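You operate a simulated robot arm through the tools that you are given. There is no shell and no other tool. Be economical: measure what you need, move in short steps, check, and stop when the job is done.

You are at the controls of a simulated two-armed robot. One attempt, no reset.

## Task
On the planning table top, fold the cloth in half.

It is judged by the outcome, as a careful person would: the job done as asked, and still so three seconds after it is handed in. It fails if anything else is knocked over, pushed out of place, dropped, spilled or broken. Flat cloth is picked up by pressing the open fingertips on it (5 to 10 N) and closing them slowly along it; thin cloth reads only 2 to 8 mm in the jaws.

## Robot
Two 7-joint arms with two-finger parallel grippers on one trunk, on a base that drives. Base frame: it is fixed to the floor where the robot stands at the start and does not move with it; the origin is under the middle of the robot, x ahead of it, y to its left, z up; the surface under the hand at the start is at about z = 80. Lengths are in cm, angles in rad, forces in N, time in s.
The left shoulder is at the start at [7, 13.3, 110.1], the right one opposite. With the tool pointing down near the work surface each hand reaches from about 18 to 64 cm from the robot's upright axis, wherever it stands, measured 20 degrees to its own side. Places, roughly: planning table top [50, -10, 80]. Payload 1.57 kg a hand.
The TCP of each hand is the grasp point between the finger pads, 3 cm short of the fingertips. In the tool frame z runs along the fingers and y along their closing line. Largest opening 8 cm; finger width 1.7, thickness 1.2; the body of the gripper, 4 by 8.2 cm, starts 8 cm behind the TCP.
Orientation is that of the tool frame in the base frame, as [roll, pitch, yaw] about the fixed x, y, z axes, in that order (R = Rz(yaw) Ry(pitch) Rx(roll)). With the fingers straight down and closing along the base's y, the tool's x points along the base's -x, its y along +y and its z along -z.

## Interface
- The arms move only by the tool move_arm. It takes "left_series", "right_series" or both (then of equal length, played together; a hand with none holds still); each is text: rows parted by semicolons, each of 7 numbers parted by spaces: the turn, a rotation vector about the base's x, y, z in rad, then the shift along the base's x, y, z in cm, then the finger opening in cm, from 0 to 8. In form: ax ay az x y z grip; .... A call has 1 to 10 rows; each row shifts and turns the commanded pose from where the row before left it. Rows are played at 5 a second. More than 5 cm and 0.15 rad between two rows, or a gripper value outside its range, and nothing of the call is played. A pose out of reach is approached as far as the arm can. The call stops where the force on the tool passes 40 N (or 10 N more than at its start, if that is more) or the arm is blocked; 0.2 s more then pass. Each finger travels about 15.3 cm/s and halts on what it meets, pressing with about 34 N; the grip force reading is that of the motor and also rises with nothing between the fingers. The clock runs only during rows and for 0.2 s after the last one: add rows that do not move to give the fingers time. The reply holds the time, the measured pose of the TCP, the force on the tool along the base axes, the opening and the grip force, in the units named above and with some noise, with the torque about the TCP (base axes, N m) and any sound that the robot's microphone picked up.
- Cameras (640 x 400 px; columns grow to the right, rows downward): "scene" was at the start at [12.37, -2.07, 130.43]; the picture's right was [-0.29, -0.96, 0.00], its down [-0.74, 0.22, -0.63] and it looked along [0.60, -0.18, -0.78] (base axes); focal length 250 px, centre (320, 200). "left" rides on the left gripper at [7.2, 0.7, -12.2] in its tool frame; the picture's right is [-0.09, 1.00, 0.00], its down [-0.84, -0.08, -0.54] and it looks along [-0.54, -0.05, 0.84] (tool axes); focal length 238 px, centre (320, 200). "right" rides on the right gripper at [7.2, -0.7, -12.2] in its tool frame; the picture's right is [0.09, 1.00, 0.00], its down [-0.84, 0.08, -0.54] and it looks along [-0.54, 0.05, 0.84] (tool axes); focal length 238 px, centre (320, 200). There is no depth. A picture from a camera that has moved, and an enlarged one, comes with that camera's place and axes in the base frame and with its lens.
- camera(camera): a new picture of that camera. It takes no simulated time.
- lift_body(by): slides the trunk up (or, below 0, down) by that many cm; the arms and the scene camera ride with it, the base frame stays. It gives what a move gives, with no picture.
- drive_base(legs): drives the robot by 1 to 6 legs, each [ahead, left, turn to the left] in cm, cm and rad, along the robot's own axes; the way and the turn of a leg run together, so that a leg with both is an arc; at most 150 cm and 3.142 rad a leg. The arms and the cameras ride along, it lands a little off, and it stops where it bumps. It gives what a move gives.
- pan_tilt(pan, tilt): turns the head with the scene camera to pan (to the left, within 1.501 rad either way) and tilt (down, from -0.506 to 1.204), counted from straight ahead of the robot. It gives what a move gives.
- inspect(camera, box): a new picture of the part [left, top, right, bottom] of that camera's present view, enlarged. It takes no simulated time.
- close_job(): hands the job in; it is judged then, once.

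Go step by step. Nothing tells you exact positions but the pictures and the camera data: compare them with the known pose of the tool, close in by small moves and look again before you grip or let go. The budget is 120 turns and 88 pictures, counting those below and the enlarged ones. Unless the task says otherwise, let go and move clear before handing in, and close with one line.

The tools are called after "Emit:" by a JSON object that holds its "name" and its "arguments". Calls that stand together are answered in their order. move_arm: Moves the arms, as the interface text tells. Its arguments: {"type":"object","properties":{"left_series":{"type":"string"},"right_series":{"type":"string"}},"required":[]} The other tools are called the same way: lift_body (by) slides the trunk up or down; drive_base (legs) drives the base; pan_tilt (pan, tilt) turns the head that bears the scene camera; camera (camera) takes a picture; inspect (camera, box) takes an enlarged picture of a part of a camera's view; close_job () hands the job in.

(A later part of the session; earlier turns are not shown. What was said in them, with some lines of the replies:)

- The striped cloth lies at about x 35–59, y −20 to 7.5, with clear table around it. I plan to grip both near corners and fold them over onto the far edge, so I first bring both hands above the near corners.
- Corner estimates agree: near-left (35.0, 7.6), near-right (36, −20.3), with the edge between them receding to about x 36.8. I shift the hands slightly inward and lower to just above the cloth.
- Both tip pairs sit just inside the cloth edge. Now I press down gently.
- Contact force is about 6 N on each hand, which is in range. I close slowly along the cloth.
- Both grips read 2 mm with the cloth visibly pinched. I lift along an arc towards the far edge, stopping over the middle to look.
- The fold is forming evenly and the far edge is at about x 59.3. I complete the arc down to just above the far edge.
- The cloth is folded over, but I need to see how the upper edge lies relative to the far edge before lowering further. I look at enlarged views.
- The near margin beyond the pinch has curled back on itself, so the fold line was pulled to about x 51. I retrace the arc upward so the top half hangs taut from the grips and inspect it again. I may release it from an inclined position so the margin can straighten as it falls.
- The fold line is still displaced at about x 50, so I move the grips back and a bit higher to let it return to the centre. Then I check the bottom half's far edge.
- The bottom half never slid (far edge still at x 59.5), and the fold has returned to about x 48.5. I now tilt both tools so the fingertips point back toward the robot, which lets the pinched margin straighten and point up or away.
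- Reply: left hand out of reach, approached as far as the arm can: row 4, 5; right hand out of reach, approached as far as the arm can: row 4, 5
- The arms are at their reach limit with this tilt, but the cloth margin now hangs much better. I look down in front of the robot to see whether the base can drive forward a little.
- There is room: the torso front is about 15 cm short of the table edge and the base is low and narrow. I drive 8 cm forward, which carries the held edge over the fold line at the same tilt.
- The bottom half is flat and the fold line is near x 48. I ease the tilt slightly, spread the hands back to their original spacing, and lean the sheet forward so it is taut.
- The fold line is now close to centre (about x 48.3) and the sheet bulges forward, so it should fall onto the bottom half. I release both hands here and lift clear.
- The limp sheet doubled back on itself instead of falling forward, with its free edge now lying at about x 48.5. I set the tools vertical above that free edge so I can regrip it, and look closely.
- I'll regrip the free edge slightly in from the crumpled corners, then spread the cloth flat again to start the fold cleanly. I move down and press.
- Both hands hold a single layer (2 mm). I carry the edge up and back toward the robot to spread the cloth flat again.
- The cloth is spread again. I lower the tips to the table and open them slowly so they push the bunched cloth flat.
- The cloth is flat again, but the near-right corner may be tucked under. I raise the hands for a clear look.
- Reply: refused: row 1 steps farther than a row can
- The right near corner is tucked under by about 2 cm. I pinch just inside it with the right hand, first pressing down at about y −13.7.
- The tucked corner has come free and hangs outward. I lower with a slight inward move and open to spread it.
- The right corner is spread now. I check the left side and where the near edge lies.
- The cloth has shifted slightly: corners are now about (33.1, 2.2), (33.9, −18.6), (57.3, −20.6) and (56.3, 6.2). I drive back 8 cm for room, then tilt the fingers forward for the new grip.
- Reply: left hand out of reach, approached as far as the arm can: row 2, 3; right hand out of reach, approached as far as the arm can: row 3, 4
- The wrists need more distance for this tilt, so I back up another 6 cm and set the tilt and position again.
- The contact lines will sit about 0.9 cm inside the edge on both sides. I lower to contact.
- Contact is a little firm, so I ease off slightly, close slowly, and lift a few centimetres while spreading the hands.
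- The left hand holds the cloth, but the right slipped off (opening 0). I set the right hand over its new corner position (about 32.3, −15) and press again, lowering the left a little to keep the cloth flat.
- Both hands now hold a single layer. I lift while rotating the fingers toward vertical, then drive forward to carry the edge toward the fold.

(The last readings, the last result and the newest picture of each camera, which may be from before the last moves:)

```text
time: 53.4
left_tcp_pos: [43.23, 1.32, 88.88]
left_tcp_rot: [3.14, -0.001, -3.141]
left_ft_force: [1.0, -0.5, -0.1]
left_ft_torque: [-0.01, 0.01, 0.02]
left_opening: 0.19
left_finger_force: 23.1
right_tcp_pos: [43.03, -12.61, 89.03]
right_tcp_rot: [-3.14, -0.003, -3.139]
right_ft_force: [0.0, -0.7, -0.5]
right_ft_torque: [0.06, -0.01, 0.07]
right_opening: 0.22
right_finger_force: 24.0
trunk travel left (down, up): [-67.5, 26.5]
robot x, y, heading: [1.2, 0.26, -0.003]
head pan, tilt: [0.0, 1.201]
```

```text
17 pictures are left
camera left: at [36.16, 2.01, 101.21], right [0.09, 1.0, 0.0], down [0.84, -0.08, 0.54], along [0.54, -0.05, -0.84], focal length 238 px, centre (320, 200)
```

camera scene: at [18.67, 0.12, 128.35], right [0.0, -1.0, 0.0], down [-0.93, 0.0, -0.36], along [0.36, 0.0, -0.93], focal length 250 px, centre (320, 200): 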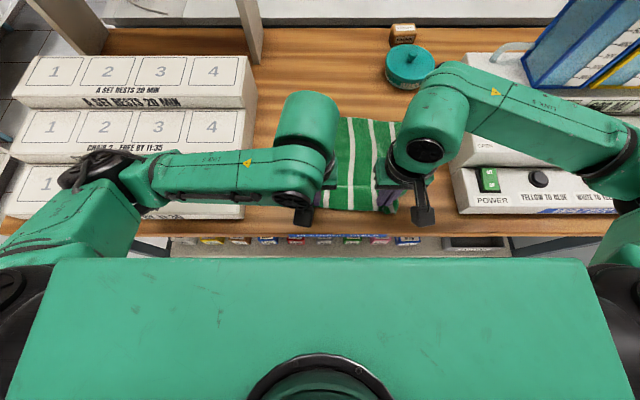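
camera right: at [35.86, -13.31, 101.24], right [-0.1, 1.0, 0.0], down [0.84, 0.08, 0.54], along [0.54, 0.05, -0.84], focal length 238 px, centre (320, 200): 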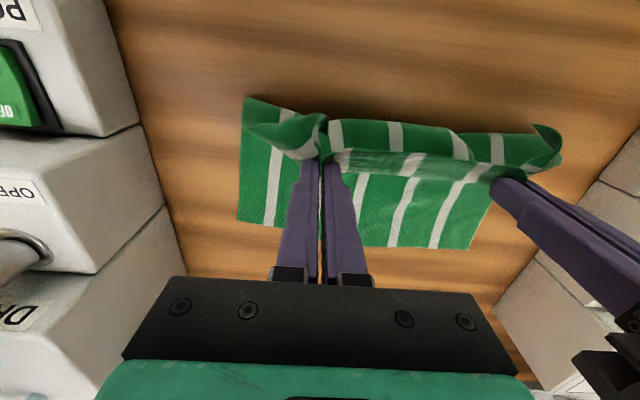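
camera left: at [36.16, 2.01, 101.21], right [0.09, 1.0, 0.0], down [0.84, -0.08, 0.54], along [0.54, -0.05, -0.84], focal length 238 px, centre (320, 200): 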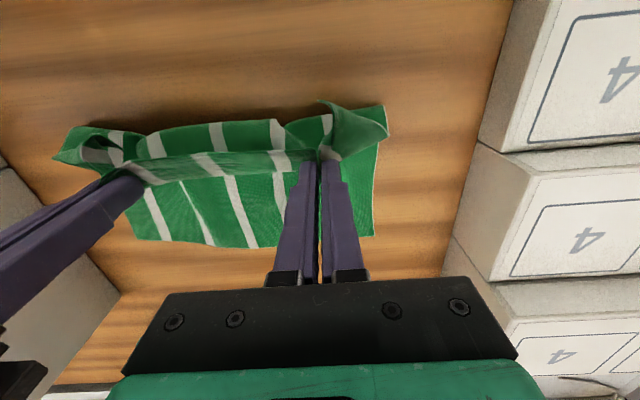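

The pinched margins look better oriented this time. I continue: rotate the fingertips back toward the robot, spread the hands, and raise the edge before driving on.

Emit:
{"name": "move_arm", "arguments": {"left_series": "0 0.15 0 1.1 0.4 1 0;0 0.15 0 1.1 0.4 0.8 0;0 0.15 0 1.1 0.4 0.4 0;0 0 0 0 0 0 0", "right_series": "0 0.15 0 1.1 -0.4 1 0;0 0.15 0 1.1 -0.4 0.8 0;0 0.15 0 1.2 -0.4 0.3 0;0 0 0 0 0 0 0"}}

Emit:
{"name": "drive_base", "arguments": {"legs": [[7.5, 0, 0]]}}

Emit:
{"name": "inspect", "arguments": {"camera": "scene", "box": [250, 70, 450, 195]}}

```text
time: 54.4
left_tcp_pos: [46.39, 2.3, 91.12]
left_tcp_rot: [-3.133, -0.449, 3.139]
left_ft_force: [-0.6, -31.5, 0.9]
left_ft_torque: [-0.74, 0.03, 0.58]
left_opening: 0.18
left_finger_force: 23.9
right_tcp_pos: [46.19, -13.52, 91.38]
right_tcp_rot: [3.135, -0.45, -3.134]
right_ft_force: [0.6, 31.3, -1.4]
right_ft_torque: [0.62, -0.04, -0.66]
right_opening: 0.26
right_finger_force: 23.9
trunk travel left (down, up): [-67.5, 26.5]
robot x, y, heading: [0.83, 0.14, -0.002]
head pan, tilt: [0.0, 1.201]
```

```text
time: 55.5
left_tcp_pos: [53.89, 2.41, 91.0]
left_tcp_rot: [-3.137, -0.449, 3.141]
left_ft_force: [0.2, -32.1, 1.6]
left_ft_torque: [-0.79, 0.04, 0.7]
left_opening: 0.19
left_finger_force: 23.2
right_tcp_pos: [53.8, -13.59, 91.25]
right_tcp_rot: [3.133, -0.453, -3.133]
right_ft_force: [0.0, 33.0, -1.2]
right_ft_torque: [0.7, -0.02, -0.7]
right_opening: 0.28
right_finger_force: 24.0
trunk travel left (down, up): [-67.5, 26.5]
robot x, y, heading: [8.32, 0.02, 0.002]
head pan, tilt: [0.0, 1.201]
```

```text
3.20 times, centred on (350, 132) of scene
camera zoom: at [19.13, 0.15, 128.36], right [0.0, -1.0, 0.0], down [-0.93, 0.0, -0.36], along [0.36, 0.0, -0.93], focal length 799 px, centre (224, 416)
```

zoom: 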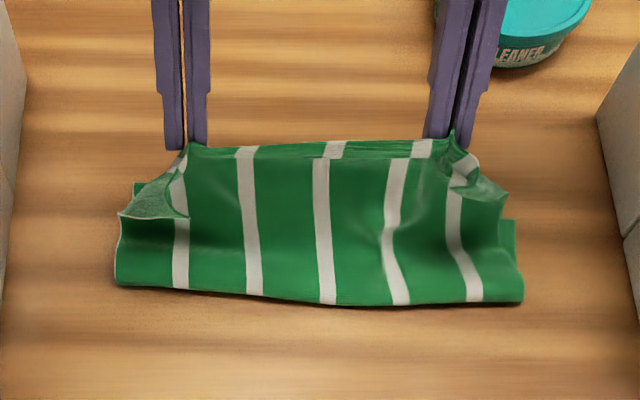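

The edge margin is now much smaller and the fold line is near x 46.5. I relax the sideways tension and lay the edge down onto the far edge.

Emit:
{"name": "move_arm", "arguments": {"left_series": "0 0 0 0.2 -0.35 0 0;0 0 0 0.5 0 -0.7 0;0 0 0 0.8 0 -1.2 0;0 0 0 0.8 0 -1.4 0;0 0 0 0.7 0 -1.4 0;0 0 0 0.6 0 -1.4 0;0 0 0 0.3 0 -1 0;0 0 0 0 0 0 0", "right_series": "0 0 0 0.2 0.35 0 0;0 0 0 0.5 0 -0.7 0;0 0 0 0.8 0 -1.3 0;0 0 0 0.8 0 -1.5 0;0 0 0 0.7 0 -1.5 0;0 0 0 0.6 0 -1.4 0;0 0 0 0.3 0 -1 0;0 0 0 0 0 0 0"}}

Emit:
{"name": "inspect", "arguments": {"camera": "scene", "box": [250, 70, 450, 195]}}

Emit:
{"name": "camera", "arguments": {"camera": "left"}}

```text
time: 57.3
left_tcp_pos: [57.8, 2.12, 83.92]
left_tcp_rot: [-3.135, -0.448, 3.141]
left_ft_force: [0.4, -8.3, -0.2]
left_ft_torque: [-0.22, -0.01, 0.16]
left_opening: 0.2
left_finger_force: 23.8
right_tcp_pos: [57.82, -13.22, 83.8]
right_tcp_rot: [3.133, -0.452, -3.133]
right_ft_force: [-0.1, 9.2, -0.1]
right_ft_torque: [0.17, 0.0, -0.2]
right_opening: 0.21
right_finger_force: 23.5
trunk travel left (down, up): [-67.5, 26.5]
robot x, y, heading: [8.16, -0.18, 0.002]
head pan, tilt: [0.0, 1.201]
```

```text
3.20 times, centred on (350, 132) of scene
camera zoom: at [19.18, 0.17, 128.35], right [0.0, -1.0, 0.0], down [-0.93, 0.0, -0.36], along [0.36, 0.0, -0.93], focal length 799 px, centre (224, 416)
```

zoom: 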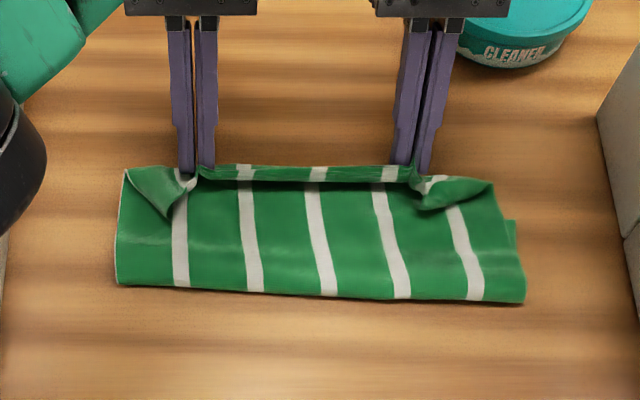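

```text
14 pictures are left
camera left: at [56.8, 2.82, 98.17], right [0.08, 1.0, -0.05], down [0.99, -0.07, 0.13], along [0.12, -0.06, -0.99], focal length 238 px, centre (320, 200)
```

left: 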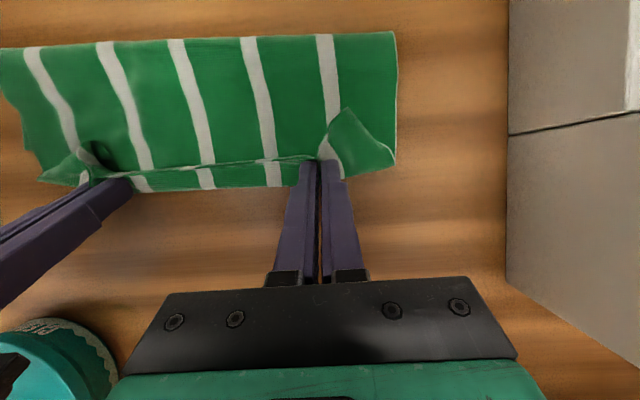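

The cloth now lies folded with only about a 1 cm curl along the edge and small turned-over corners. I press lightly, open slowly to spread the bunches, and withdraw along the finger direction.

Emit:
{"name": "move_arm", "arguments": {"left_series": "0 0 0 0.3 0 -0.3 0;0 0 0 0 0 -0.15 0.5;0 0 0 0 0 0 1;0 0 0 0 0 0 1.6;0 0 0 0 0 0 2.2;0 0 0 0 0 0 3;0 0 0 0 0 0.1 3.6;0 0 0 0.5 0 1 3.6;0 0 0 1 0 2.2 3.6;0 0 0 0.5 0 3 3.6", "right_series": "0 0 0 0.3 0 -0.3 0;0 0 0 0 0 -0.15 0.5;0 0 0 0 0 0 1;0 0 0 0 0 0 1.6;0 0 0 0 0 0 2.2;0 0 0 0 0 0 3;0 0 0 0 0 0.1 3.6;0 0 0 0.5 0 1 3.6;0 0 0 1 0 2.2 3.6;0 0 0 0.5 0 3 3.6"}}

Emit:
{"name": "inspect", "arguments": {"camera": "scene", "box": [250, 70, 450, 195]}}

```text
time: 59.5
left_tcp_pos: [58.48, 2.61, 89.37]
left_tcp_rot: [-3.137, -0.449, -3.141]
left_ft_force: [0.4, 0.7, -0.6]
left_ft_torque: [0.01, -0.01, 0.03]
left_opening: 3.64
left_finger_force: 0.0
left hand out of reach, approached as far as the arm can: row 2, 8, 9
right_tcp_pos: [59.42, -13.15, 88.61]
right_tcp_rot: [3.133, -0.449, -3.134]
right_ft_force: [0.1, 1.5, -0.1]
right_ft_torque: [0.01, -0.02, 0.04]
right_opening: 3.6
right_finger_force: 0.1
right hand out of reach, approached as far as the arm can: row 10
trunk travel left (down, up): [-67.5, 26.5]
robot x, y, heading: [8.4, 0.06, 0.006]
head pan, tilt: [0.0, 1.201]
```

```text
3.20 times, centred on (350, 132) of scene
camera zoom: at [19.11, 0.14, 128.35], right [0.0, -1.0, 0.0], down [-0.93, 0.0, -0.36], along [0.36, 0.0, -0.93], focal length 799 px, centre (224, 416)
```

zoom: 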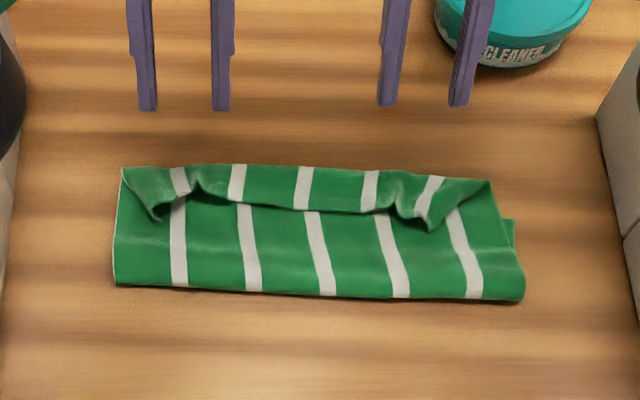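

The edge strip (about 3.5 cm) relaxed back over the top. I set the fingers vertical and wide open just on the robot side of that strip, to push it over toward the far side.

Emit:
{"name": "move_arm", "arguments": {"left_series": "0 -0.15 0 -1.9 -0.4 0.5 7;0 -0.15 0 -1.9 -0.4 0.3 7;0 -0.15 0 -1.9 -0.4 0 7;0 0 0 -1.6 -0.4 -1.5 7;0 0 0 0 0 -2 7;0 0 0 0 0 -1.5 7;0 0 0 0 0 -1 7;0 0 0 0 0 0 7", "right_series": "0 -0.15 0 -2.1 0.2 0.8 7;0 -0.15 0 -2.1 0.2 0.5 7;0 -0.15 0 -2.1 0.2 0.2 7;0 0 0 -1.9 0 -1.5 7;0 0 0 0 0 -2 7;0 0 0 0 0 -1.5 7;0 0 0 0 0 -1 7;0 0 0 0 0 0 7"}}

Emit:
{"name": "camera", "arguments": {"camera": "left"}}

```text
time: 61.3
left_tcp_pos: [51.46, 1.01, 83.99]
left_tcp_rot: [-3.136, 0.001, -3.141]
left_ft_force: [0.6, 0.1, -0.4]
left_ft_torque: [0.03, 0.03, -0.01]
left_opening: 6.97
left_finger_force: 0.1
right_tcp_pos: [51.34, -12.62, 84.09]
right_tcp_rot: [3.137, -0.001, -3.135]
right_ft_force: [-0.4, 0.6, 0.3]
right_ft_torque: [-0.03, 0.01, 0.01]
right_opening: 7.0
right_finger_force: 0.0
trunk travel left (down, up): [-67.5, 26.5]
robot x, y, heading: [8.72, 0.07, 0.003]
head pan, tilt: [0.0, 1.201]
```

```text
12 pictures are left
camera left: at [44.48, 1.79, 96.29], right [0.09, 1.0, -0.01], down [0.84, -0.07, 0.54], along [0.54, -0.05, -0.84], focal length 238 px, centre (320, 200)
```

left: 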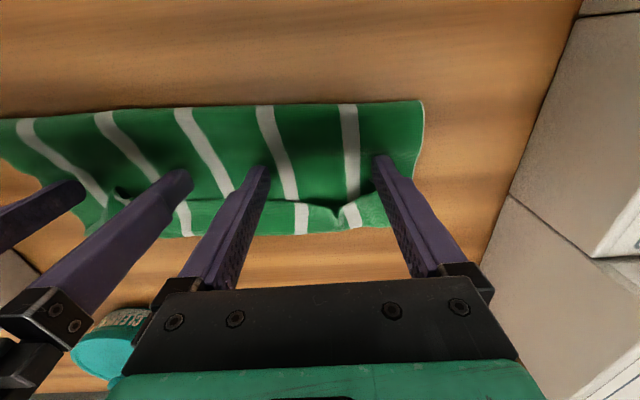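

Emit:
{"name": "move_arm", "arguments": {"left_series": "0 0 0 0 0 -0.5 7;0 0 0 1.2 0 0 7;0 0 0 1.2 0 0 7;0 0 0 1.2 0 0 7;0 0 0 1.2 0 0.1 7;0 0 0 1.2 0 0.2 7;0 0 0 1.2 0 0.2 7;0 0 0 1.0 0 0.2 7;0 0 0 0.8 0 0 7;0 0 0 0 0 0 7", "right_series": "0 0 0 0 0 -0.6 7;0 0 0 1.2 0 0 7;0 0 0 1.2 0 0 7;0 0 0 1.2 0 0 7;0 0 0 1.2 0 0.1 7;0 0 0 1.2 0 0.2 7;0 0 0 1.2 0 0.2 7;0 0 0 1.0 0 0.2 7;0 0 0 0.8 0 0 7;0 0 0 0 0 0 7"}}

Emit:
{"name": "inspect", "arguments": {"camera": "scene", "box": [250, 70, 450, 195]}}

```text
time: 63.5
left_tcp_pos: [60.59, 0.97, 84.16]
left_tcp_rot: [-3.135, 0.002, -3.14]
left_ft_force: [-0.9, 0.2, 0.1]
left_ft_torque: [-0.01, 0.01, -0.01]
left_opening: 6.99
left_finger_force: 0.1
right_tcp_pos: [60.19, -12.7, 84.39]
right_tcp_rot: [3.138, -0.002, -3.134]
right_ft_force: [-0.2, -0.8, 0.1]
right_ft_torque: [0.01, 0.01, 0.0]
right_opening: 7.01
right_finger_force: 0.1
trunk travel left (down, up): [-67.5, 26.5]
robot x, y, heading: [8.26, 0.13, 0.001]
head pan, tilt: [0.0, 1.201]
```

```text
3.20 times, centred on (350, 132) of scene
camera zoom: at [19.17, 0.14, 128.35], right [0.0, -1.0, 0.0], down [-0.93, 0.0, -0.36], along [0.36, 0.0, -0.93], focal length 799 px, centre (224, 416)
```

zoom: 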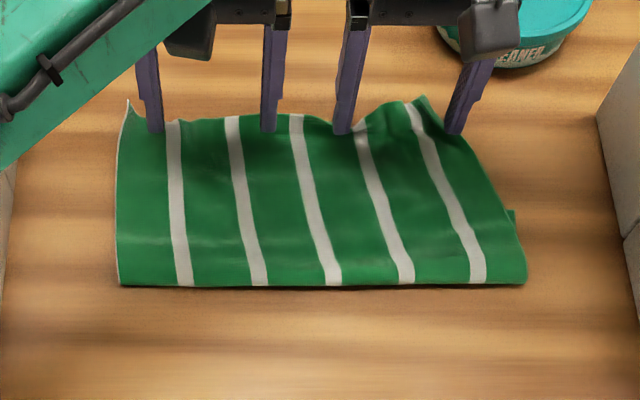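

The pushed strip flipped over cleanly, so the top layer now lies flat and extends past the bottom edge. I lift clear and look at how far it overshoots.

Emit:
{"name": "move_arm", "arguments": {"left_series": "0 0 0 0 0 2 7;0 0 0 -0.5 0 3 6;0 0 0 -2 0 2 4;0 0 0 -2 1 0 2.8;0 0 0 0 0 0 2.8;0 0 0 0 0 0 2.8", "right_series": "0 0 0 0 0 2 7;0 0 0 -0.5 0 3 6;0 0 0 -2 0 2 4;0 0 0 -2 -1 0 2.8;0 0 0 0 0 0 2.8;0 0 0 0 0 0 2.8"}}

Emit:
{"name": "camera", "arguments": {"camera": "left"}}

Emit:
{"name": "camera", "arguments": {"camera": "right"}}

```text
time: 64.9
left_tcp_pos: [55.86, 2.15, 91.22]
left_tcp_rot: [-3.136, 0.003, 3.141]
left_ft_force: [0.1, 0.5, 1.0]
left_ft_torque: [-0.02, 0.05, 0.03]
left_opening: 2.79
left_finger_force: 0.1
right_tcp_pos: [55.67, -13.64, 91.31]
right_tcp_rot: [3.136, -0.001, -3.135]
right_ft_force: [-1.0, 0.0, 0.5]
right_ft_torque: [-0.01, 0.0, 0.02]
right_opening: 2.77
right_finger_force: 0.1
trunk travel left (down, up): [-67.5, 26.5]
robot x, y, heading: [8.57, 0.11, 0.003]
head pan, tilt: [0.0, 1.201]
```

```text
10 pictures are left
camera left: at [48.92, 2.79, 103.5], right [0.09, 1.0, -0.01], down [0.84, -0.07, 0.54], along [0.54, -0.05, -0.84], focal length 238 px, centre (320, 200)
```

left: 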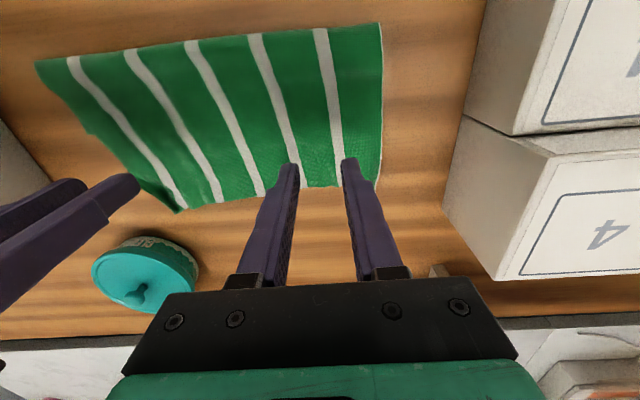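

```text
9 pictures are left
camera right: at [48.53, -14.4, 103.39], right [-0.1, 1.0, 0.0], down [0.84, 0.08, 0.54], along [0.54, 0.06, -0.84], focal length 238 px, centre (320, 200)
```

right: 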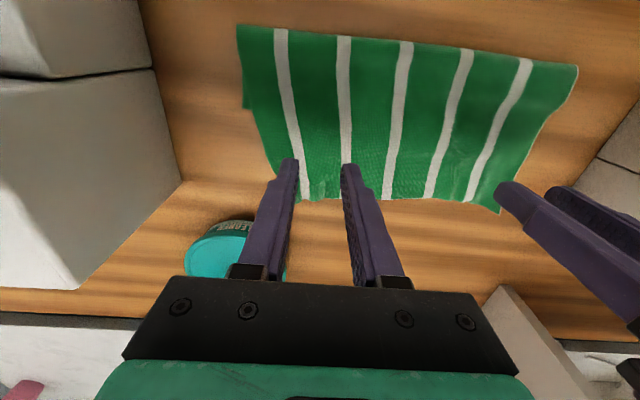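

The top layer is flat, but it overshoots: its edge is at about x 63, the fold at 47.7 and the bottom edge at about 57. I regrip the top edge, which now points the right way, so I can move it back about 6 cm.

Emit:
{"name": "move_arm", "arguments": {"left_series": "0 0 0 1.9 0.8 0 2.8;0 0 0 1.9 0.8 0 2.8;0 0 0 1.8 0.8 -2 2.8;0 0 0 0 0 -2.5 2.8;0 0 0 0 0 -2 2.8;0 0 0 0 0 -1.1 2.8;0 0 0 0 0 0 2.8", "right_series": "0 0 0 2.3 0.4 0 2.8;0 0 0 2.3 0.4 0 2.8;0 0 0 2.2 0.4 -2 2.8;0 0 0 0 0 -2.5 2.8;0 0 0 0 0 -2 2.8;0 0 0 0 0 -1.2 2.8;0 0 0 0 0 0 2.8"}}

Emit:
{"name": "camera", "arguments": {"camera": "right"}}

Emit:
{"name": "camera", "arguments": {"camera": "left"}}

```text
time: 66.5
left_tcp_pos: [61.57, 4.45, 83.51]
left_tcp_rot: [-3.135, 0.002, -3.141]
left_ft_force: [-0.2, -0.4, 0.1]
left_ft_torque: [-0.01, -0.01, 0.0]
left_opening: 2.82
left_finger_force: 0.0
right_tcp_pos: [62.44, -12.59, 83.44]
right_tcp_rot: [3.136, -0.002, -3.135]
right_ft_force: [-0.4, 0.0, -0.1]
right_ft_torque: [0.01, 0.04, -0.01]
right_opening: 2.78
right_finger_force: 0.1
trunk travel left (down, up): [-67.5, 26.5]
robot x, y, heading: [8.46, -0.04, 0.002]
head pan, tilt: [0.0, 1.201]
```

```text
8 pictures are left
camera right: at [55.37, -13.25, 95.7], right [-0.1, 0.99, 0.0], down [0.84, 0.08, 0.54], along [0.54, 0.06, -0.84], focal length 238 px, centre (320, 200)
```

right: 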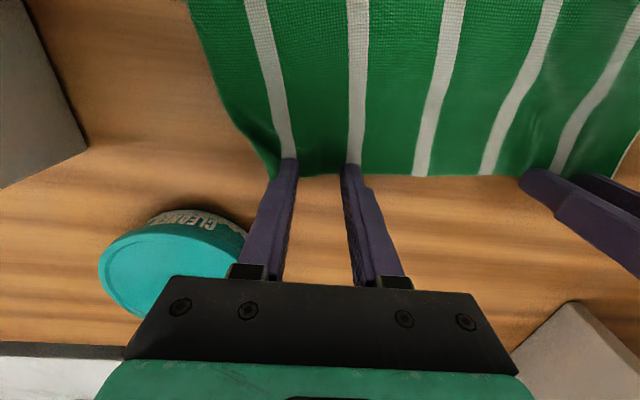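

```text
7 pictures are left
camera left: at [54.58, 5.19, 95.9], right [0.09, 1.0, -0.01], down [0.84, -0.07, 0.54], along [0.54, -0.05, -0.84], focal length 238 px, centre (320, 200)
```

left: 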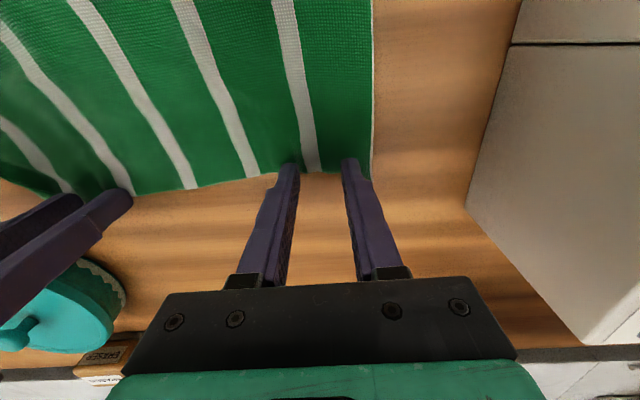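

Both tip pairs sit about 1 cm inside the top edge on a single layer. I press and close.

Emit:
{"name": "move_arm", "arguments": {"left_series": "0 0 0 0 0 -0.3 2.8;0 0 0 0 0 -0.16 2.8;0 0 0 0 0 0 2.4;0 0 0 0 0 0 2.0;0 0 0 0 0 0 1.5;0 0 0 0 0 0 1.0;0 0 0 0 0 0 0.5;0 0 0 0 0 0 0;0 0 0 0 0 0 0;0 0 0 -0.3 0 1.2 0", "right_series": "0 0 0 0 0 -0.25 2.8;0 0 0 0 0 -0.16 2.8;0 0 0 0 0 0 2.4;0 0 0 0 0 0 2.0;0 0 0 0 0 0 1.5;0 0 0 0 0 0 1.0;0 0 0 0 0 0 0.5;0 0 0 0 0 0 0;0 0 0 0 0 0 0;0 0 0 -0.3 0 1.2 0"}}

```text
time: 68.7
left_tcp_pos: [61.18, 4.31, 84.19]
left_tcp_rot: [-3.137, 0.001, -3.139]
left_ft_force: [0.5, -2.2, -0.4]
left_ft_torque: [-0.06, -0.03, 0.02]
left_opening: 0.24
left_finger_force: 23.5
right_tcp_pos: [62.25, -12.53, 84.35]
right_tcp_rot: [3.138, -0.002, -3.136]
right_ft_force: [-0.1, 2.7, 0.0]
right_ft_torque: [0.09, -0.01, -0.01]
right_opening: 0.19
right_finger_force: 24.1
trunk travel left (down, up): [-67.5, 26.5]
robot x, y, heading: [8.5, 0.13, 0.003]
head pan, tilt: [0.0, 1.201]
```

Both grips are good (about 2 mm). I swing the edge up and back past the fold so the crease rolls back, spreading the right hand outward, and then check the bottom edge.

Emit:
{"name": "move_arm", "arguments": {"left_series": "0 0 0 -2 0 3 0;0 0 0 -3 0 3 0;0 0 0 -3.2 0 2.2 0;0 0 0 -3.5 0 1.2 0;0 0 0 -3.5 0 0 0;0 0 0 -2.5 0 -2 0;0 0 0 -1.5 0 -2.5 0;0 0 0 0 0 0 0;0 0 0 0 0 0 0", "right_series": "0 0 0 -2.5 -0.3 3 0;0 0 0 -3.3 -0.5 3 0;0 0 0 -3.4 -0.5 2.1 0;0 0 0 -3.5 -0.5 1.1 0;0 0 0 -3.5 -0.4 0 0;0 0 0 -2.5 0 -2 0;0 0 0 -1.5 0 -2.5 0;0 0 0 0 0 0 0;0 0 0 0 0 0 0"}}

Emit:
{"name": "camera", "arguments": {"camera": "left"}}

```text
time: 70.7
left_tcp_pos: [42.17, 4.33, 89.09]
left_tcp_rot: [-3.129, -0.001, -3.14]
left_ft_force: [1.3, -26.3, -0.2]
left_ft_torque: [-0.75, -0.01, 0.2]
left_opening: 0.26
left_finger_force: 24.2
right_tcp_pos: [41.91, -14.5, 88.92]
right_tcp_rot: [3.131, 0.002, -3.136]
right_ft_force: [-0.1, 26.5, 0.7]
right_ft_torque: [0.84, 0.02, -0.04]
right_opening: 0.2
right_finger_force: 23.4
trunk travel left (down, up): [-67.5, 26.5]
robot x, y, heading: [8.59, 0.04, 0.003]
head pan, tilt: [0.0, 1.201]
```

```text
6 pictures are left
camera left: at [35.12, 5.11, 101.51], right [0.09, 1.0, -0.01], down [0.84, -0.07, 0.54], along [0.54, -0.06, -0.84], focal length 238 px, centre (320, 200)
```

left: 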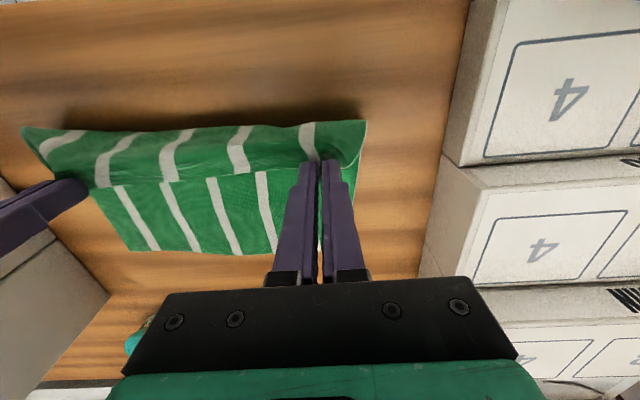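

The bottom edge is visible again: about x 57 at the left, 54 at the far right corner. I relax the tension and swing the edge forward along an arc to land on that line.

Emit:
{"name": "move_arm", "arguments": {"left_series": "0 0 0 1.8 -0.15 3.4 0;0 0 0 2 0 0.3 0;0 0 0 2 0 0 0;0 0 0 1.5 0 -0.6 0;0 0 0 1.5 0 -0.9 0;0 0 0 1.3 0 -1.1 0;0 0 0 1.2 0 -1.2 0;0 0 0 0.9 0 -1.3 0;0 0 0 0.8 0 -1.4 0;0 0 0 0.8 0 -2.3 0", "right_series": "0 0 0 1.0 0.15 3.5 0;0 0 0 1.7 0 0.3 0;0 0 0 1.8 0 0 0;0 0 0 1.4 0 -0.6 0;0 0 0 1.4 0 -0.9 0;0 0 0 1.2 0 -1.1 0;0 0 0 1.1 0 -1.2 0;0 0 0 0.9 0 -1.3 0;0 0 0 0.8 0 -1.4 0;0 0 0 0.8 0 -2.2 0"}}

Emit:
{"name": "inspect", "arguments": {"camera": "scene", "box": [250, 70, 450, 195]}}

```text
time: 72.9
left_tcp_pos: [55.95, 4.12, 83.97]
left_tcp_rot: [-3.132, -0.001, 3.141]
left_ft_force: [-1.2, -22.2, -0.2]
left_ft_torque: [-0.66, 0.05, 0.13]
left_opening: 0.26
left_finger_force: 24.0
right_tcp_pos: [54.21, -14.58, 84.2]
right_tcp_rot: [3.135, -0.005, -3.134]
right_ft_force: [2.2, 22.0, -0.7]
right_ft_torque: [0.69, -0.07, -0.06]
right_opening: 0.19
right_finger_force: 23.8
trunk travel left (down, up): [-67.5, 26.5]
robot x, y, heading: [8.5, -0.1, 0.002]
head pan, tilt: [0.0, 1.201]
```

```text
3.20 times, centred on (350, 132) of scene
camera zoom: at [19.29, 0.13, 128.34], right [0.0, -1.0, 0.0], down [-0.93, 0.0, -0.36], along [0.36, 0.0, -0.93], focal length 799 px, centre (224, 416)
```

zoom: 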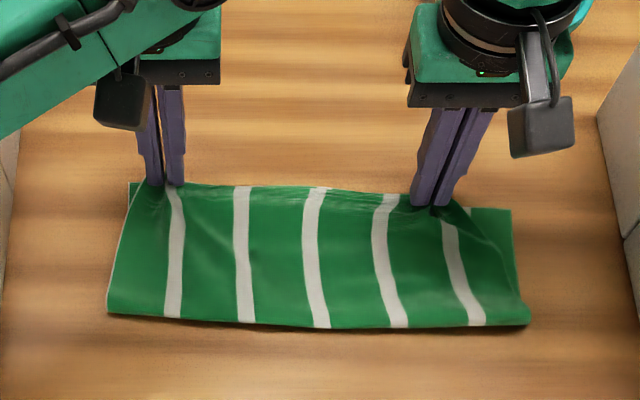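

The top edge now lies along the bottom edge and the fold is at about the centre. I lower to contact, open slowly to spread the margins, and lift straight up.

Emit:
{"name": "move_arm", "arguments": {"left_series": "0 0 0 0 0 -0.5 0;0 0 0 0 0 -0.3 0.3;0 0 0 0 0 0 0.8;0 0 0 0 0 0 1.4;0 0 0 0 0 0 2;0 0 0 0 0 0 2.7;0 0 0 0 0 0.2 3;0 0 0 0 0 2 3;0 0 0 0 0 3.5 3;0 0 0 0 0 4 3", "right_series": "0 0 0 0 0 -0.6 0;0 0 0 0 0 -0.35 0.3;0 0 0 0 0 0 0.8;0 0 0 0 0 0 1.4;0 0 0 0 -0.2 0 2;0 0 0 0 -0.3 0 2.7;0 0 0 0 -0.2 0.2 3.2;0 0 0 0 0 2 3.2;0 0 0 0 0 3.5 3.2;0 0 0 0 0 4 3.2"}}

Emit:
{"name": "inspect", "arguments": {"camera": "scene", "box": [250, 70, 450, 195]}}

```text
time: 75.1
left_tcp_pos: [55.81, 4.22, 92.91]
left_tcp_rot: [-3.136, 0.002, 3.141]
left_ft_force: [-0.2, -0.1, 0.0]
left_ft_torque: [-0.03, -0.03, -0.03]
left_opening: 2.99
left_finger_force: 0.1
right_tcp_pos: [54.07, -15.19, 92.87]
right_tcp_rot: [3.137, -0.002, -3.134]
right_ft_force: [-1.1, 0.9, 0.4]
right_ft_torque: [0.02, 0.01, 0.01]
right_opening: 3.21
right_finger_force: 0.1
trunk travel left (down, up): [-67.5, 26.5]
robot x, y, heading: [8.59, 0.19, -0.002]
head pan, tilt: [0.0, 1.201]
```

```text
3.20 times, centred on (350, 132) of scene
camera zoom: at [19.1, 0.2, 128.35], right [0.0, -1.0, 0.0], down [-0.93, 0.0, -0.36], along [0.36, 0.0, -0.93], focal length 799 px, centre (224, 416)
```

zoom: 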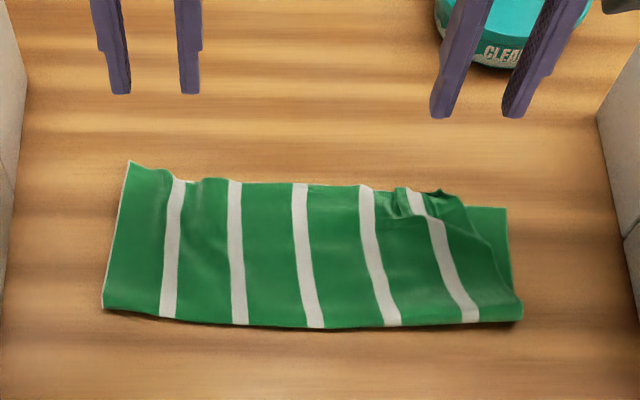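

The fold is good; only the right far corner of the top layer has a small pucker leaving about 2–3 cm of the bottom layer showing. I place the right fingertips astride the pucker to spread it outward.

Emit:
{"name": "move_arm", "arguments": {"right_series": "0 0 0 -0.6 0.6 -3 1.5;0 0 0 0 0 -3 1.5;0 0 0 0 0 -2 1.5;0 0 0 0 0 -1 1.5;0 0 0 0 0 -0.3 1.5;0 0 0 0 0 -0.15 1.5;0 0 0 0 0 0 1.5"}}

```text
time: 76.7
left_tcp_pos: [55.95, 4.32, 92.93]
left_tcp_rot: [-3.136, 0.002, -3.141]
left_ft_force: [0.1, 0.3, 0.0]
left_ft_torque: [0.04, 0.02, 0.01]
left_opening: 3.0
left_finger_force: 0.0
right_tcp_pos: [53.55, -14.55, 83.5]
right_tcp_rot: [3.137, -0.002, -3.137]
right_ft_force: [-0.4, -0.7, 1.2]
right_ft_torque: [0.0, -0.02, 0.03]
right_opening: 1.5
right_finger_force: 0.0
trunk travel left (down, up): [-67.5, 26.5]
robot x, y, heading: [8.6, -0.07, 0.005]
head pan, tilt: [0.0, 1.201]
```

Emit:
{"name": "move_arm", "arguments": {"right_series": "0 0 0 0 0 -0.2 1.5;0 0 0 0 -0.3 -0.05 2.1;0 0 0 0 -0.3 0 2.7;0 0 0 0 -0.3 0 3.3;0 0 0 0 -0.3 0 3.9;0 0 0 0 -0.3 0 4.5;0 0 0 0 -0.3 0 5.1;0 0 0 0 0 0 5.1;0 0 0 0 0 2 5.1;0 0 0 0 0 4 5.1"}}

Emit:
{"name": "inspect", "arguments": {"camera": "scene", "box": [250, 70, 450, 195]}}

```text
time: 78.9
left_tcp_pos: [55.76, 4.33, 93.1]
left_tcp_rot: [-3.134, 0.004, 3.14]
left_ft_force: [-1.0, -0.4, 0.2]
left_ft_torque: [0.03, 0.0, 0.0]
left_opening: 3.0
left_finger_force: 0.1
right_tcp_pos: [53.37, -16.43, 89.24]
right_tcp_rot: [3.138, -0.003, -3.136]
right_ft_force: [-0.6, -0.8, 0.0]
right_ft_torque: [0.01, 0.01, 0.01]
right_opening: 5.13
right_finger_force: 0.1
trunk travel left (down, up): [-67.5, 26.5]
robot x, y, heading: [8.75, 0.16, -0.001]
head pan, tilt: [0.0, 1.201]
```

```text
3.20 times, centred on (350, 132) of scene
camera zoom: at [19.12, 0.19, 128.35], right [0.0, -1.0, 0.0], down [-0.93, 0.0, -0.36], along [0.36, 0.0, -0.93], focal length 799 px, centre (224, 416)
```

zoom: 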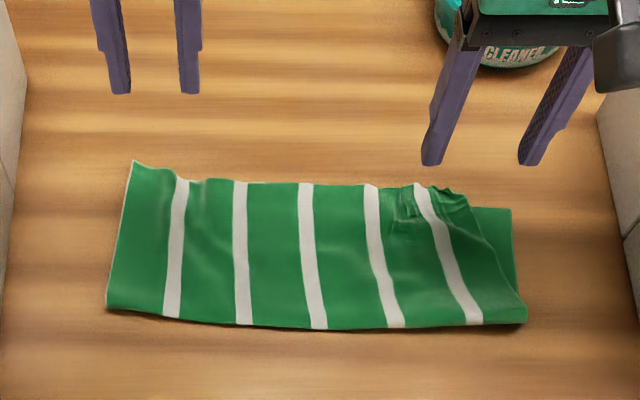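

The pucker shrank. I do one more gentle outward stroke with closed fingertips near that corner.

Emit:
{"name": "move_arm", "arguments": {"right_series": "0 0 0 0 1.2 -2 0;0 0 0 0 0 -2.5 0;0 0 0 0 0 -1.2 0;0 0 0 0 -0.3 -0.2 0;0 0 0 0 -0.6 0 0;0 0 0 0 -0.6 0 0;0 0 0 0 -0.6 0 0;0 0 0 0 -0.4 0 0;0 0 0 0 0 2 0;0 0 0 0 0 4 0"}}

Emit:
{"name": "inspect", "arguments": {"camera": "scene", "box": [250, 70, 450, 195]}}

```text
time: 81.1
left_tcp_pos: [55.86, 4.29, 92.96]
left_tcp_rot: [-3.134, 0.002, -3.141]
left_ft_force: [-0.3, 0.6, 0.7]
left_ft_torque: [-0.01, -0.02, -0.02]
left_opening: 3.02
left_finger_force: 0.0
right_tcp_pos: [53.6, -17.66, 89.33]
right_tcp_rot: [3.14, -0.001, -3.134]
right_ft_force: [0.0, 0.5, 0.7]
right_ft_torque: [0.01, 0.01, 0.0]
right_opening: 0.02
right_finger_force: 21.0
trunk travel left (down, up): [-67.5, 26.5]
robot x, y, heading: [8.45, -0.16, -0.001]
head pan, tilt: [0.0, 1.201]
```

```text
3.20 times, centred on (350, 132) of scene
camera zoom: at [19.13, 0.18, 128.35], right [0.0, -1.0, 0.0], down [-0.93, 0.0, -0.36], along [0.36, 0.0, -0.93], focal length 799 px, centre (224, 416)
```

zoom: 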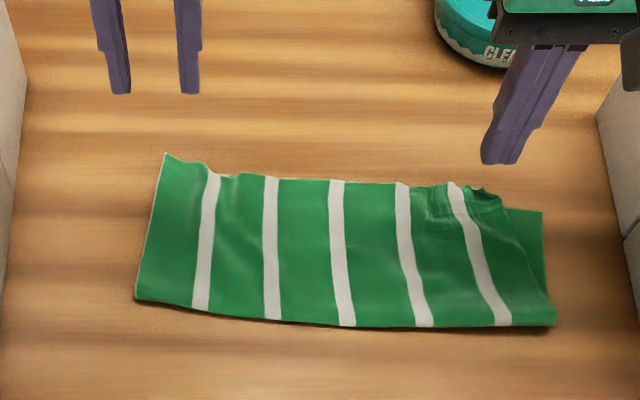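

The whole cloth slid slightly rather than the top layer alone. The opposed spreading worked better, so I repeat that once, further out.

Emit:
{"name": "move_arm", "arguments": {"right_series": "0 0 0 -0.2 0.9 -3 1.2;0 0 0 0 0 -2.4 1.2;0 0 0 0 0 -0.75 1.2;0 0 0 0 -0.3 0 2.2;0 0 0 0 -0.3 0 3.2;0 0 0 0 -0.3 0 4.2;0 0 0 0 -0.3 0 5.2;0 0 0 0 -0.3 0 6;0 0 0 0 0 2.5 6;0 0 0 0 0 4 6"}}

Emit:
{"name": "inspect", "arguments": {"camera": "scene", "box": [250, 70, 450, 195]}}

```text
time: 83.3
left_tcp_pos: [55.85, 4.34, 93.01]
left_tcp_rot: [-3.136, 0.002, -3.142]
left_ft_force: [0.2, -0.2, -0.8]
left_ft_torque: [-0.01, 0.0, 0.03]
left_opening: 2.98
left_finger_force: 0.0
right_tcp_pos: [53.37, -18.3, 89.79]
right_tcp_rot: [3.138, -0.002, -3.133]
right_ft_force: [0.1, -0.5, -0.2]
right_ft_torque: [0.0, -0.02, 0.0]
right_opening: 6.0
right_finger_force: 0.0
trunk travel left (down, up): [-67.5, 26.5]
robot x, y, heading: [8.0, -0.19, 0.002]
head pan, tilt: [0.0, 1.201]
```

```text
3.20 times, centred on (350, 132) of scene
camera zoom: at [19.12, 0.2, 128.35], right [0.0, -1.0, 0.0], down [-0.93, 0.0, -0.36], along [0.36, 0.0, -0.93], focal length 799 px, centre (224, 416)
```

zoom: 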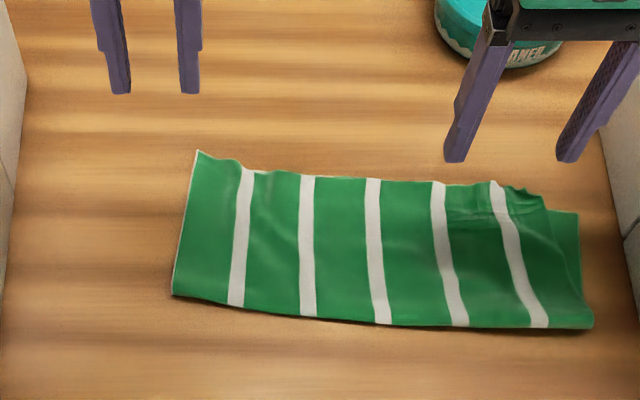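

The cloth is folded in half and neat to within about 2 cm at one corner. I raise both hands well clear before handing in.

Emit:
{"name": "move_arm", "arguments": {"left_series": "0 0 0 0 0 3 3;0 0 0 0 0 3 3;0 0 0 0 0 0 3", "right_series": "0 0 0 0 0 4 6;0 0 0 0 0 4 6;0 0 0 0 0 0 6"}}

Emit:
{"name": "close_job", "arguments": {}}

```text
time: 84.1
left_tcp_pos: [55.88, 4.18, 99.07]
left_tcp_rot: [-3.136, 0.0, 3.14]
left_ft_force: [0.0, -0.1, 0.4]
left_ft_torque: [0.01, 0.03, 0.02]
left_opening: 3.01
left_finger_force: 0.0
right_tcp_pos: [53.47, -18.16, 97.78]
right_tcp_rot: [3.136, -0.001, -3.134]
right_ft_force: [0.2, 0.6, -0.2]
right_ft_torque: [0.01, 0.0, -0.04]
right_opening: 6.01
right_finger_force: 0.0
trunk travel left (down, up): [-67.5, 26.5]
robot x, y, heading: [8.41, 0.07, 0.004]
head pan, tilt: [0.0, 1.201]
```

```text
The job is handed in.
```

The cloth is folded in half on the planning table and released, with both hands clear. At the far right corner a slight pucker leaves about 2 cm of the bottom layer showing, and the whole cloth slid a few cm to the right while I smoothed it.
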